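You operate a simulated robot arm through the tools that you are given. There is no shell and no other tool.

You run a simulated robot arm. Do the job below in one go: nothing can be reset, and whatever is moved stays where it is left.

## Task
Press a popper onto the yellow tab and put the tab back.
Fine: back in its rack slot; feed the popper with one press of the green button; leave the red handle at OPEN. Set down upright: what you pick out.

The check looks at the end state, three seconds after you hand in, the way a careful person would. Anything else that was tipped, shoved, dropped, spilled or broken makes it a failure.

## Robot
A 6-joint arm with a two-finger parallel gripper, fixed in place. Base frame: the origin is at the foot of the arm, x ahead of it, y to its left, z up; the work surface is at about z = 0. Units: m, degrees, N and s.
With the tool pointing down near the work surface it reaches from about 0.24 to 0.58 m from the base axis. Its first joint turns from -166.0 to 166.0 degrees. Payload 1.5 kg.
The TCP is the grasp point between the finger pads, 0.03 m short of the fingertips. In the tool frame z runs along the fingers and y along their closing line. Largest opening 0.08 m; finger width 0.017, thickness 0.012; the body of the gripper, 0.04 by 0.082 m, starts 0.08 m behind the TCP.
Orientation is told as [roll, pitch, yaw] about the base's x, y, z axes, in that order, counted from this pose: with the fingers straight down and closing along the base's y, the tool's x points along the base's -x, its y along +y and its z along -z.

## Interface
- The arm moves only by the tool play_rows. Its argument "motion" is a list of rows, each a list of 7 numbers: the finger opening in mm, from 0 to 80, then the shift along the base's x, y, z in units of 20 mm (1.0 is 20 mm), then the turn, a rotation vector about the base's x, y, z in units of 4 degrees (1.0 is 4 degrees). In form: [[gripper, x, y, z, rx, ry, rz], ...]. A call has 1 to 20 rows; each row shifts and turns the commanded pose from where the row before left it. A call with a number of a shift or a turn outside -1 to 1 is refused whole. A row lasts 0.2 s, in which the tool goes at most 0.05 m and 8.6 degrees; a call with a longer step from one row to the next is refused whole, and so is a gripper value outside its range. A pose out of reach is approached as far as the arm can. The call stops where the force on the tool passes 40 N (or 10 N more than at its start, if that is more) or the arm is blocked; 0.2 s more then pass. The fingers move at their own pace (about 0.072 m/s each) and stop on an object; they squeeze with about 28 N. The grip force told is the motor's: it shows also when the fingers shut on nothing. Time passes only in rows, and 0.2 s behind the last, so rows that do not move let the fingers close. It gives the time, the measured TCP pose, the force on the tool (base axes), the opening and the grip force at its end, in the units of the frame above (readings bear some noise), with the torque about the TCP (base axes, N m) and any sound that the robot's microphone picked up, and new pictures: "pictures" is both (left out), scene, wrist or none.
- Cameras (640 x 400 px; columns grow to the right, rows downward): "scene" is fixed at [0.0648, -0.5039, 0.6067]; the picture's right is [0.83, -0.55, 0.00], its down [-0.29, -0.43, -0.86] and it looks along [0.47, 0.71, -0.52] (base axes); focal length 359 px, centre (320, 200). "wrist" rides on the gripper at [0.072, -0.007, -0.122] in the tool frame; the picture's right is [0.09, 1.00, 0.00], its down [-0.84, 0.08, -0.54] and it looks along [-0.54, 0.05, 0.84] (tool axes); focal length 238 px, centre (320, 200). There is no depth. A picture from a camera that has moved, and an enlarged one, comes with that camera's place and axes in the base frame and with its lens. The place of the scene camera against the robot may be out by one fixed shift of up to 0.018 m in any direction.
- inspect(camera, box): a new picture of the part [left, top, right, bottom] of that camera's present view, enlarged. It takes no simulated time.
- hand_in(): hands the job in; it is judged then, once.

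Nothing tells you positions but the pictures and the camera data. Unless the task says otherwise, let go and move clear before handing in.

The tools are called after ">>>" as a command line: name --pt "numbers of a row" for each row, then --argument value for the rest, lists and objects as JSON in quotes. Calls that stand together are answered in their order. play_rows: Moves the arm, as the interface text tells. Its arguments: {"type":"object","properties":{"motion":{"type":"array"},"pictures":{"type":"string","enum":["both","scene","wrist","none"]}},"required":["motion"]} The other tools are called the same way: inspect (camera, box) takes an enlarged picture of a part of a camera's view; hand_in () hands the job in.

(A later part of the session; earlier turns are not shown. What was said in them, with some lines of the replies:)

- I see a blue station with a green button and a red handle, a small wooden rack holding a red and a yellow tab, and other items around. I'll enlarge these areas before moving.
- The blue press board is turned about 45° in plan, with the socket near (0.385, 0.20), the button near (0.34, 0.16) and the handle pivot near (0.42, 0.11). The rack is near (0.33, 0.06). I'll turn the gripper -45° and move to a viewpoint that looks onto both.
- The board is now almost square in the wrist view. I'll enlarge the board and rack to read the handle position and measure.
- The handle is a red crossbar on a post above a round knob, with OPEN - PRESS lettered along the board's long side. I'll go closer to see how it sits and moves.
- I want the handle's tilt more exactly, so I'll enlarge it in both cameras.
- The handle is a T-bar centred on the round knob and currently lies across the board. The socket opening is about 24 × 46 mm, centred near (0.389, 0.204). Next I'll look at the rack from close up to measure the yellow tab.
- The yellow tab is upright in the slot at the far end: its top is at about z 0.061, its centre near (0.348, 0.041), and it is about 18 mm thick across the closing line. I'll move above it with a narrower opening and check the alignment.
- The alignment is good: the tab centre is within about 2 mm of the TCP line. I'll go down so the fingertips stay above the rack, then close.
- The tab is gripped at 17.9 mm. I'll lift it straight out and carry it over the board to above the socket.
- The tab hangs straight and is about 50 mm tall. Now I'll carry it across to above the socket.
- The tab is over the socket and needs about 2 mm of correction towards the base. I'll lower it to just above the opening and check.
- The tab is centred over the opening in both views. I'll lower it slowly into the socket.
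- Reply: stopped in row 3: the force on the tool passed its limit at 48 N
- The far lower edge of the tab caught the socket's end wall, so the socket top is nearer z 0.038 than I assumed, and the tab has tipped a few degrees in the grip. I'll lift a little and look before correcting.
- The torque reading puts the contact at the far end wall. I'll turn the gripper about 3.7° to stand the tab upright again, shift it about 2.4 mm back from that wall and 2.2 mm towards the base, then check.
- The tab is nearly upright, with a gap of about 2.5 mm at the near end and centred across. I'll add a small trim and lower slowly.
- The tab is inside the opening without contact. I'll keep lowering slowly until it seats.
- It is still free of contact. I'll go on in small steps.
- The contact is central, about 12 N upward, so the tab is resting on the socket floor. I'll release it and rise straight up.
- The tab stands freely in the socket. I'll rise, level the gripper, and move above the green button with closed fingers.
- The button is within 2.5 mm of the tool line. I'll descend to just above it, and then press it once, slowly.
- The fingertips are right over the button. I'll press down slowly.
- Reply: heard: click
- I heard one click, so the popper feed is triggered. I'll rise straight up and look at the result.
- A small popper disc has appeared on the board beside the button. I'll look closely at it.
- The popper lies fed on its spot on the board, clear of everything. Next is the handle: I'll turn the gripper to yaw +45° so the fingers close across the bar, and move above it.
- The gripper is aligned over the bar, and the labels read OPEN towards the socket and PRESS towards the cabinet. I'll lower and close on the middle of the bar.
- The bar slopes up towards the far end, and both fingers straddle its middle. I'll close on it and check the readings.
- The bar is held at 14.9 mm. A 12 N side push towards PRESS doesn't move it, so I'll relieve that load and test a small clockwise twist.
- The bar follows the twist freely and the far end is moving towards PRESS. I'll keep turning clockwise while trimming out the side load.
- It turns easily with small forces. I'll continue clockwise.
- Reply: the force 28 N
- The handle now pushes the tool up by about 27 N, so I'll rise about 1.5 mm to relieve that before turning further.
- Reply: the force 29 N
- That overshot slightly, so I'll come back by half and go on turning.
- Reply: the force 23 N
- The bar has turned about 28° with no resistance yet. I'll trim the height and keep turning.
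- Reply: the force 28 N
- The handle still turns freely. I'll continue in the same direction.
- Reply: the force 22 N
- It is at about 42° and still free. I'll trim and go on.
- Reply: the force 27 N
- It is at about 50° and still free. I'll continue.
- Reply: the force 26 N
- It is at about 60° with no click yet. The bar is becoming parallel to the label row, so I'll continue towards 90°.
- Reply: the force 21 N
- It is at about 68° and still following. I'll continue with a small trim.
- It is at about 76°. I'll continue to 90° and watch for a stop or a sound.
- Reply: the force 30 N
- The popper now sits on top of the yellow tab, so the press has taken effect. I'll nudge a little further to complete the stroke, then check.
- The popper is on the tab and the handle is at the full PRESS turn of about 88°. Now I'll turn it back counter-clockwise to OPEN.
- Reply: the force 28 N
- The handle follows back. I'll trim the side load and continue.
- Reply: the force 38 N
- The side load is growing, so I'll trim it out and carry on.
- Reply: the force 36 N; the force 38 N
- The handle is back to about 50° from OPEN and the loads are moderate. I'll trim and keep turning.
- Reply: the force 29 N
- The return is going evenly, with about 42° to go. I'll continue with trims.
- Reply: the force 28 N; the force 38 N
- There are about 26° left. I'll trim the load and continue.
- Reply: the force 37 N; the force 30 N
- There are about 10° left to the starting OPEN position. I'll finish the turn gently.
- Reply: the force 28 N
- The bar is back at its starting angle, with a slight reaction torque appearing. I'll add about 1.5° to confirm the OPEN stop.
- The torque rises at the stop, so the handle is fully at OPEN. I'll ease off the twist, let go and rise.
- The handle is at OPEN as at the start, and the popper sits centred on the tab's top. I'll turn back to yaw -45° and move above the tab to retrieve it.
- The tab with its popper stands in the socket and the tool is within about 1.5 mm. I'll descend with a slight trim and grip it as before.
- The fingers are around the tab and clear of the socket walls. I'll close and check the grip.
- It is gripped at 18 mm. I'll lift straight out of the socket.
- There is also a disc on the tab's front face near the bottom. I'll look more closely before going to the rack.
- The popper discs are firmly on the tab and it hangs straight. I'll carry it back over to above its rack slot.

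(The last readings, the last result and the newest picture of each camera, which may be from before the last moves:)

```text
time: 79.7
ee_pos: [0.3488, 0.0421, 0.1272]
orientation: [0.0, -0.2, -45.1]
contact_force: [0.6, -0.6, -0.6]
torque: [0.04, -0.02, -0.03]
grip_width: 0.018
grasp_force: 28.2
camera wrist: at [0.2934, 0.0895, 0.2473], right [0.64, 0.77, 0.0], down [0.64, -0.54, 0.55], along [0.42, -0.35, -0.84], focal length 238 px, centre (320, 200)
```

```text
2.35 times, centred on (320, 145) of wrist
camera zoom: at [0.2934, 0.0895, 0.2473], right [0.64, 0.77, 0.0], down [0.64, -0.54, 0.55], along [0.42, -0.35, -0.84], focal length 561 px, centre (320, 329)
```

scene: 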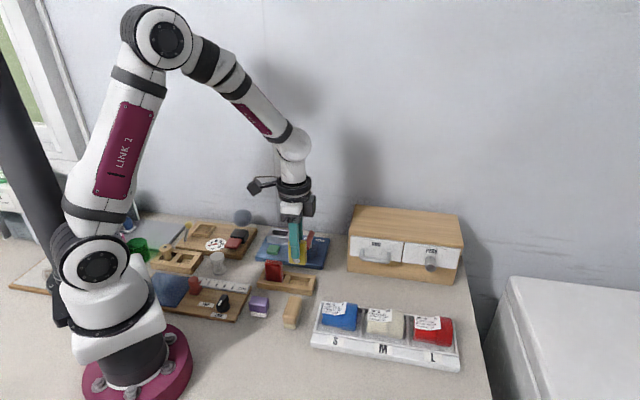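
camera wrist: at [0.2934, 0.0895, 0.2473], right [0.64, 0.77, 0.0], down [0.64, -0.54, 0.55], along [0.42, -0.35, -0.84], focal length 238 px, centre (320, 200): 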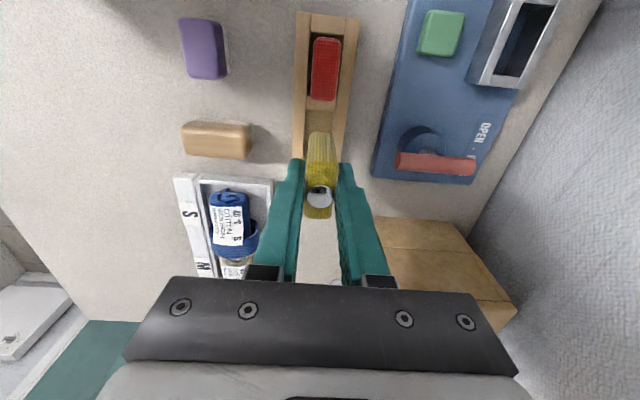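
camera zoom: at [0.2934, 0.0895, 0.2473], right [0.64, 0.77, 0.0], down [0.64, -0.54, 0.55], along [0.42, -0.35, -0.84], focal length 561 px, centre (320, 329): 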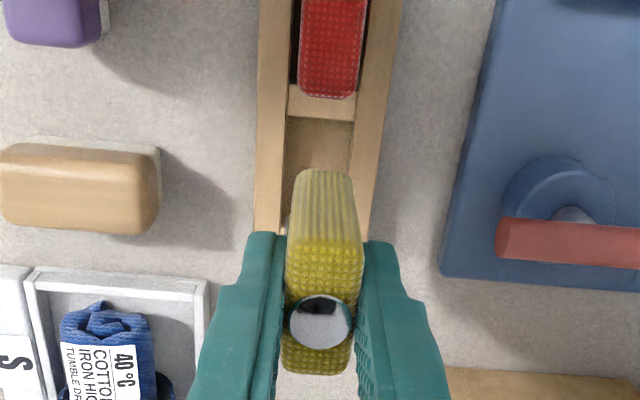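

The tab is above the empty slot, with 3–4 mm clearance each side after a small trim. I'll lower it to just above the rack and check.

>>> play_rows --pt "0 0.018 -0.088 -0.6 0 0 0" --pt "0 0 0 -0.6 0 0 0" --pt "0 0 0 -0.6 0 0 0" --pt "0 0 0 -0.5 0 0 0" --pt "0 0 0 0 0 0 0"

>>> inspect --camera "scene" --box '[265, 225, 325, 300]'

>>> inspect --camera "wrist" --box '[250, 60, 390, 220]'

```text
time: 80.9
ee_pos: [0.35, 0.0412, 0.0809]
orientation: [0.1, -0.2, -45.1]
contact_force: [-0.4, -0.2, -1.1]
torque: [-0.02, 0.0, 0.0]
grip_width: 0.0181
grasp_force: 28.5
camera wrist: at [0.2939, 0.0881, 0.2019], right [0.64, 0.77, 0.0], down [0.64, -0.54, 0.55], along [0.42, -0.35, -0.84], focal length 238 px, centre (320, 200)
```

scene: 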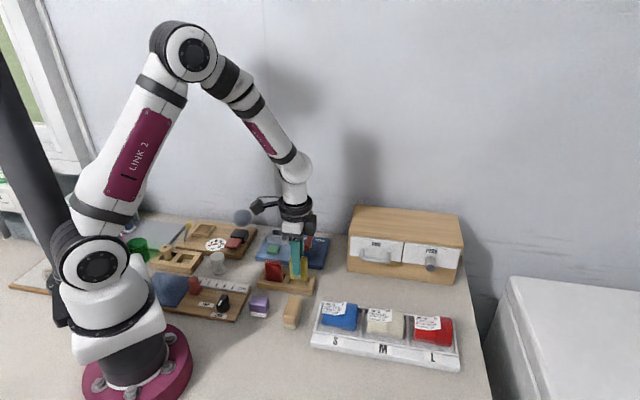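
wrist: 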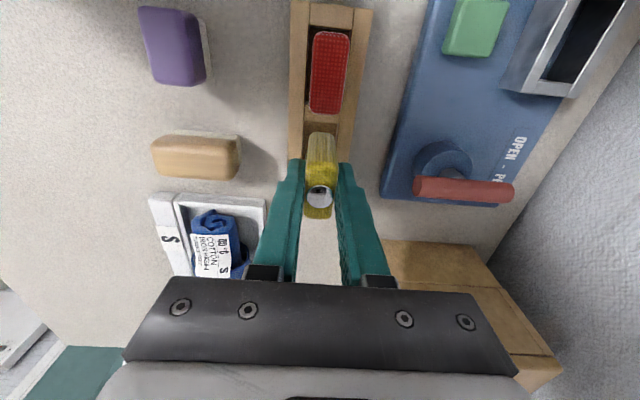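

```text
5.33 times, centred on (295, 262) of scene
camera zoom: at [0.0648, -0.5039, 0.6067], right [0.83, -0.55, 0.0], down [-0.29, -0.43, -0.86], along [0.47, 0.71, -0.52], focal length 1914 px, centre (453, -133)
```

zoom: 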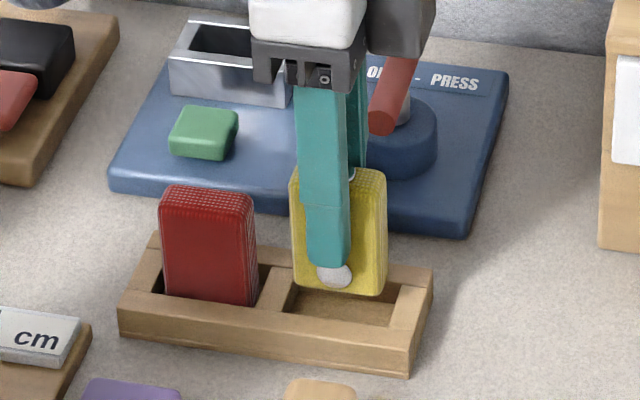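

```text
2.50 times, centred on (320, 140) of wrist
camera zoom: at [0.2939, 0.0881, 0.2019], right [0.64, 0.77, 0.0], down [0.64, -0.54, 0.55], along [0.42, -0.35, -0.84], focal length 596 px, centre (320, 350)
```

zoom: 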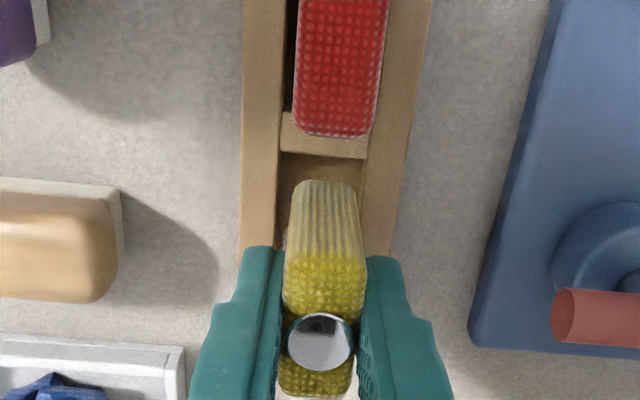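

It is well centred in the slot, so I'll lower it in and seat it gently.

>>> play_rows --pt "0 0 0 -0.2 0 0 0" --pt "0 0 0 -0.2 0 0 0" --pt "0 0 0 -0.15 0 0 0" --pt "0 0 0 -0.1 0 0 0" --pt "0 0 0 0 0 0 0" --pictures "none"

>>> inspect --camera "scene" --box '[265, 225, 325, 300]'

```text
time: 82.1
ee_pos: [0.3493, 0.0401, 0.0687]
orientation: [0.1, -0.2, -45.0]
contact_force: [-0.5, -0.1, 0.6]
torque: [0.02, 0.0, -0.01]
grip_width: 0.0182
grasp_force: 28.2
```

```text
5.33 times, centred on (295, 262) of scene
camera zoom: at [0.0648, -0.5039, 0.6067], right [0.83, -0.55, 0.0], down [-0.29, -0.43, -0.86], along [0.47, 0.71, -0.52], focal length 1914 px, centre (453, -133)
```

zoom: 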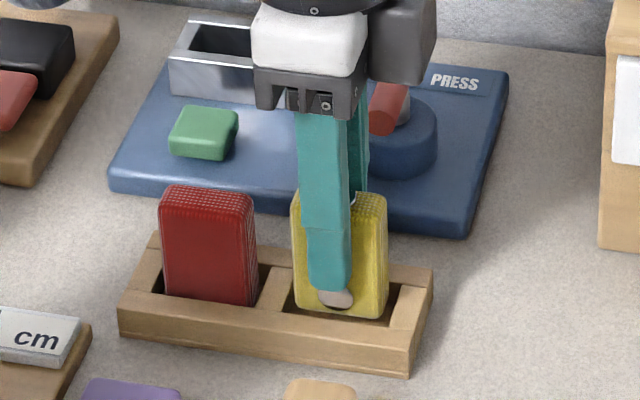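

It's going in cleanly without contact. I'll continue in small steps until it seats.

>>> play_rows --pt "0 0 0 -0.08 0 0 0" --pt "0 0 0 -0.08 0 0 0" --pt "0 0 0 0 0 0 0" --pictures "none"

```text
time: 82.9
ee_pos: [0.3515, 0.04, 0.0663]
orientation: [0.0, -0.3, -45.1]
contact_force: [-0.2, -0.8, -0.6]
torque: [-0.02, -0.02, -0.01]
grip_width: 0.0181
grasp_force: 27.4
```

>>> play_rows --pt "0 0 0 -0.06 0 0 0" --pt "0 0 0 -0.06 0 0 0" --pt "0 0 0 0 0 0 0" --pictures "none"

>>> inspect --camera "scene" --box '[265, 225, 325, 300]'

```text
time: 83.7
ee_pos: [0.3495, 0.0389, 0.0631]
orientation: [0.1, -0.2, -44.9]
contact_force: [-0.1, 0.1, -0.3]
torque: [-0.02, 0.02, -0.01]
grip_width: 0.018
grasp_force: 27.9
```

```text
5.33 times, centred on (295, 262) of scene
camera zoom: at [0.0648, -0.5039, 0.6067], right [0.83, -0.55, 0.0], down [-0.29, -0.43, -0.86], along [0.47, 0.71, -0.52], focal length 1914 px, centre (453, -133)
```

zoom: 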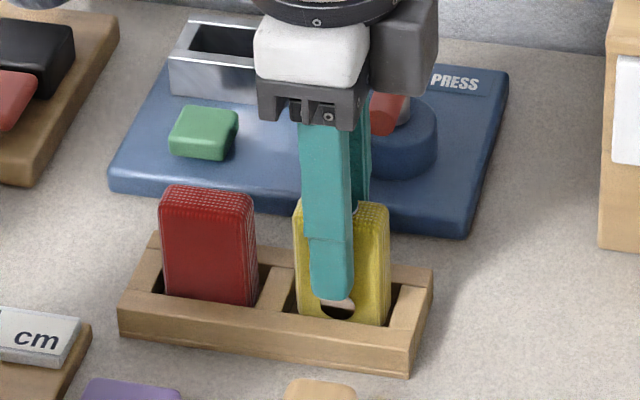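

By comparison with the red tab it is almost down. I'll take one more small step.

>>> play_rows --pt "0 0 0 -0.05 0 0 0" --pt "0 0 0 -0.05 0 0 0" --pt "0 0 0 0 0 0 0" --pictures "none"

```text
time: 84.5
ee_pos: [0.3497, 0.0405, 0.0611]
orientation: [0.1, -0.3, -45.1]
contact_force: [0.1, -0.4, -0.2]
torque: [-0.02, 0.03, -0.03]
grip_width: 0.0179
grasp_force: 28.0
```

>>> play_rows --pt "0 0 0 -0.05 0 0 0" --pt "0 0 0 -0.05 0 0 0" --pt "0 0 0 0 0 0 0" --pictures "none"

>>> inspect --camera "scene" --box '[265, 225, 325, 300]'

>>> inspect --camera "wrist" --box '[250, 60, 390, 220]'

```text
time: 85.3
ee_pos: [0.3513, 0.0396, 0.059]
orientation: [0.2, -0.2, -44.9]
contact_force: [-9.2, 2.3, 35.5]
torque: [0.08, 0.48, -0.01]
grip_width: 0.0182
grasp_force: 28.2
```

```text
5.33 times, centred on (295, 262) of scene
camera zoom: at [0.0648, -0.5039, 0.6067], right [0.83, -0.55, 0.0], down [-0.29, -0.43, -0.86], along [0.47, 0.71, -0.52], focal length 1914 px, centre (453, -133)
```

zoom: 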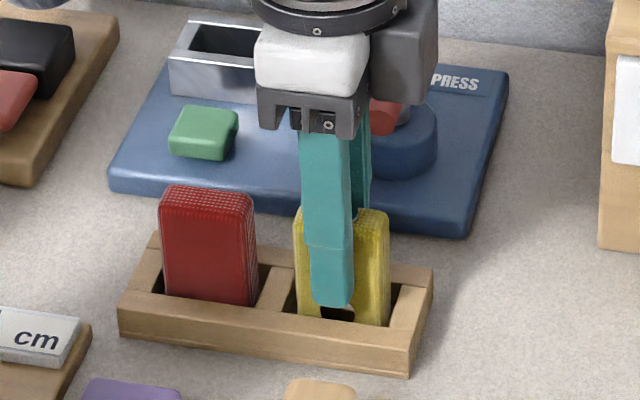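

```text
2.50 times, centred on (320, 140) of wrist
camera zoom: at [0.2945, 0.0876, 0.1795], right [0.64, 0.77, 0.0], down [0.64, -0.54, 0.55], along [0.42, -0.35, -0.84], focal length 596 px, centre (320, 350)
```

zoom: 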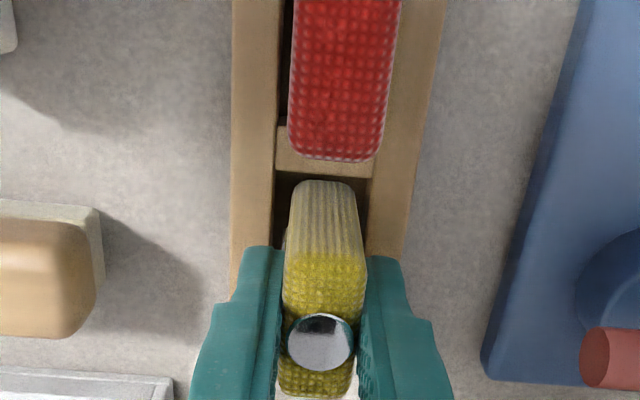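

There is central upward contact, so the tab is on the slot floor. I'll ease off the load slightly and let go.

>>> play_rows --pt "0 0 0 0.04 0 0 0" --pt "36 0 0 0 0 0 0" --pt "36 0 0 0 0 0 0" --pt "36 0 0 0 0 0 0"

>>> inspect --camera "wrist" --box '[250, 60, 390, 220]'

>>> inspect --camera "scene" --box '[265, 225, 325, 300]'

```text
time: 86.3
ee_pos: [0.3504, 0.0404, 0.0592]
orientation: [0.2, -0.2, -45.0]
contact_force: [-0.1, -0.3, 0.0]
torque: [-0.02, 0.0, 0.0]
grip_width: 0.0362
grasp_force: 0.0
camera wrist: at [0.2943, 0.0874, 0.1798], right [0.64, 0.77, 0.0], down [0.64, -0.54, 0.55], along [0.42, -0.35, -0.84], focal length 238 px, centre (320, 200)
```

scene: 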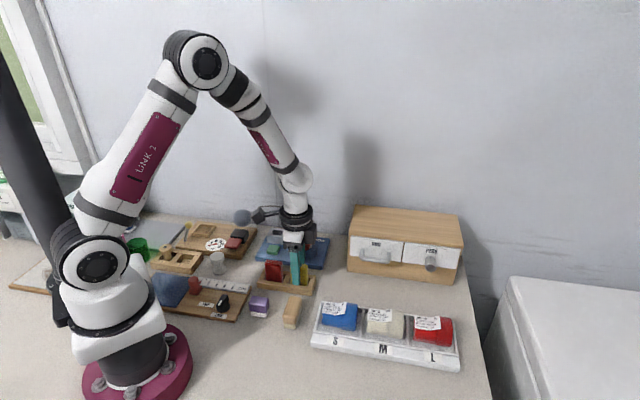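
wrist: 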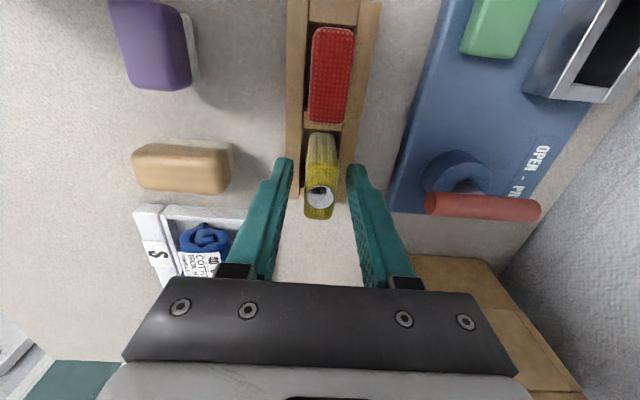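

```text
2.50 times, centred on (320, 140) of wrist
camera zoom: at [0.2943, 0.0874, 0.1798], right [0.64, 0.77, 0.0], down [0.64, -0.54, 0.55], along [0.42, -0.35, -0.84], focal length 596 px, centre (320, 350)
```

zoom: 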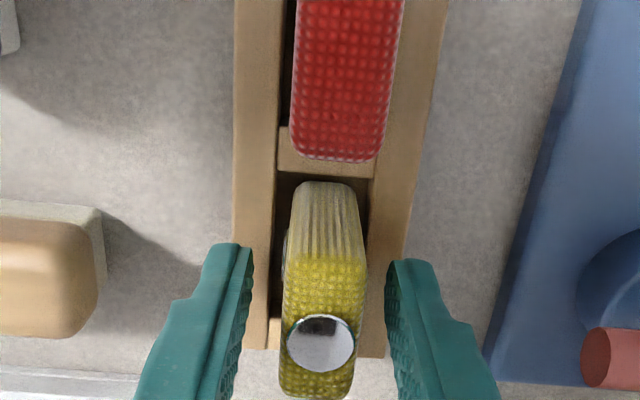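

```text
5.33 times, centred on (295, 262) of scene
camera zoom: at [0.0648, -0.5039, 0.6067], right [0.83, -0.55, 0.0], down [-0.29, -0.43, -0.86], along [0.47, 0.71, -0.52], focal length 1914 px, centre (453, -133)
```

zoom: 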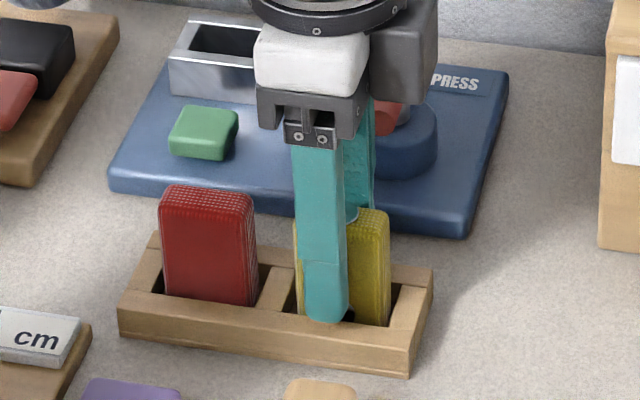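

The tab stands in its slot, released. I'll rise straight up and move clear.

>>> play_rows --pt "36 0 0 0.4 0 0 0" --pt "36 0 0 0.8 0 0 0" --pt "36 0 0 0.9 0 0 0" --pt "36 0 0 0.9 0 0 0" --pt "36 0 0 0.9 0 0 0" --pt "36 0 0 0.9 0 0 0" --pt "36 0 0 0.9 0 0 0" --pt "36 -0.8 0.8 0.6 0 0 0" --pt "36 -0.8 0.8 0.3 0 0 0" --pt "36 0 0 0 0 0 0"

>>> inspect --camera "scene" --box '[245, 220, 335, 300]'

>>> inspect --camera "wrist" --box '[250, 100, 450, 260]'

>>> inspect --camera "scene" --box '[130, 200, 270, 330]'

```text
time: 88.5
ee_pos: [0.3187, 0.0704, 0.1925]
orientation: [0.0, -0.2, -44.9]
contact_force: [-0.7, -0.3, -0.3]
torque: [0.0, -0.01, -0.05]
grip_width: 0.0356
grasp_force: 0.1
camera wrist: at [0.2631, 0.1188, 0.3139], right [0.64, 0.77, 0.0], down [0.64, -0.54, 0.55], along [0.42, -0.35, -0.84], focal length 238 px, centre (320, 200)
```

scene: 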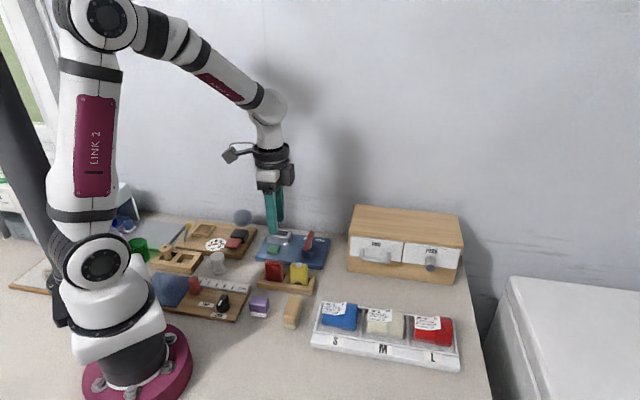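
wrist: 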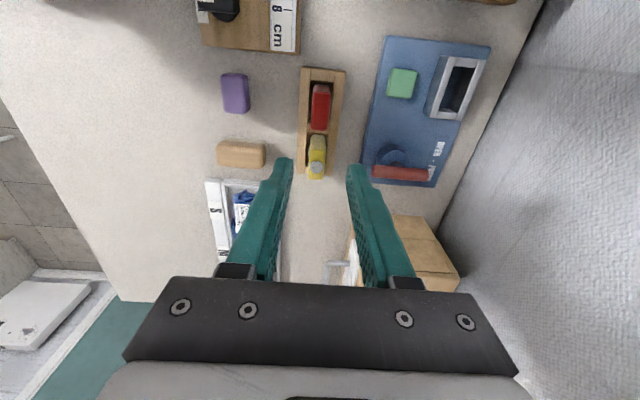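

```text
5.00 times, centred on (290, 260) of scene
camera zoom: at [0.0648, -0.5039, 0.6067], right [0.83, -0.55, 0.0], down [-0.29, -0.43, -0.86], along [0.47, 0.71, -0.52], focal length 1794 px, centre (470, -100)
```

zoom: 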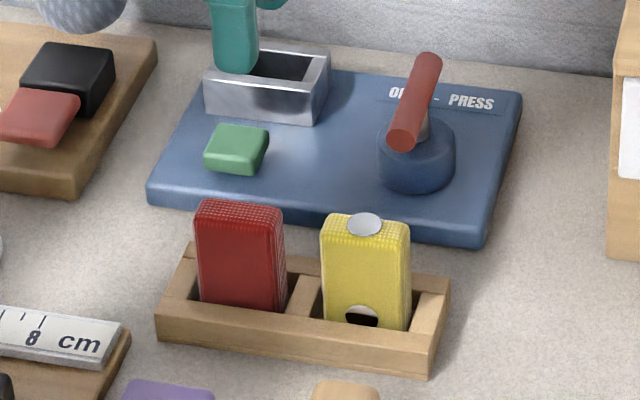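

```text
2.50 times, centred on (350, 180) of wrist
camera zoom: at [0.2631, 0.1188, 0.3139], right [0.64, 0.77, 0.0], down [0.64, -0.54, 0.55], along [0.42, -0.35, -0.84], focal length 596 px, centre (245, 250)
```

zoom: 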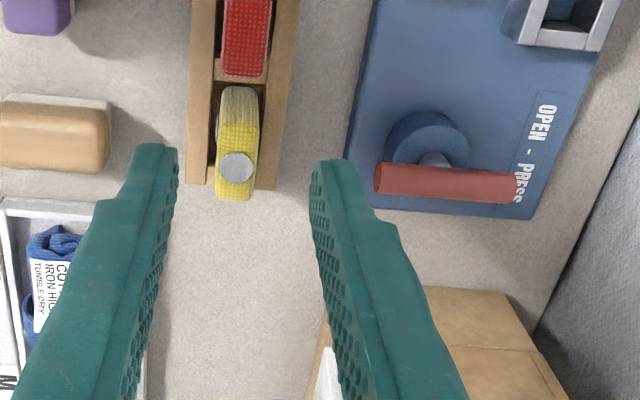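

```text
3.08 times, centred on (200, 265) of scene
camera zoom: at [0.0648, -0.5039, 0.6067], right [0.83, -0.55, 0.0], down [-0.29, -0.43, -0.86], along [0.47, 0.71, -0.52], focal length 1104 px, centre (689, 0)
```

zoom: 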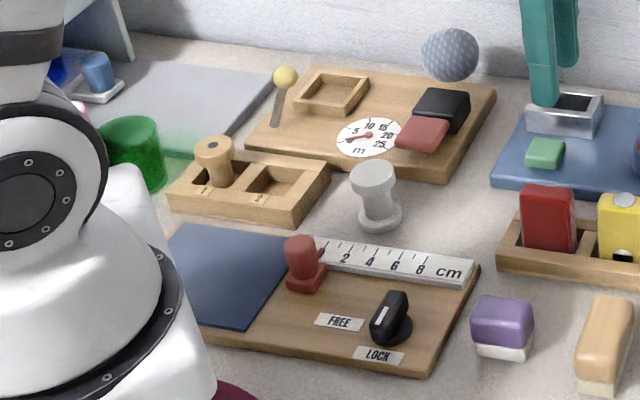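

The yellow tab, with its popper, stands upright in its own slot. The handle is at OPEN, the socket is empty, and everything else is where it was. The gripper is open and clear, so I'm handing in.

>>> hand_in

```text
The job is handed in.
```

The yellow tab has its popper pressed on and is back upright in its own rack slot. I've handed the job in and haven't seen a verdict.

- **Popper:** it was fed with one press of the green button (one click heard). Turning the handle to PRESS moved it onto the tab. A disc now shows on top of the tab and another low on its front face.
- **Handle:** it is back at OPEN; I turned it until it met the end stop before letting go.
- **Insertion:** on the first try at lowering the tab into the press socket, it caught the socket's end wall and the arm stopped at 48 N. The tab tipped a few degrees in the grip. I lifted it, straightened it and seated it on the second try, and nothing else moved.
- **Surroundings:** in the last pictures nothing else looks tipped or moved. The gripper is open and clear of the rack and the press.
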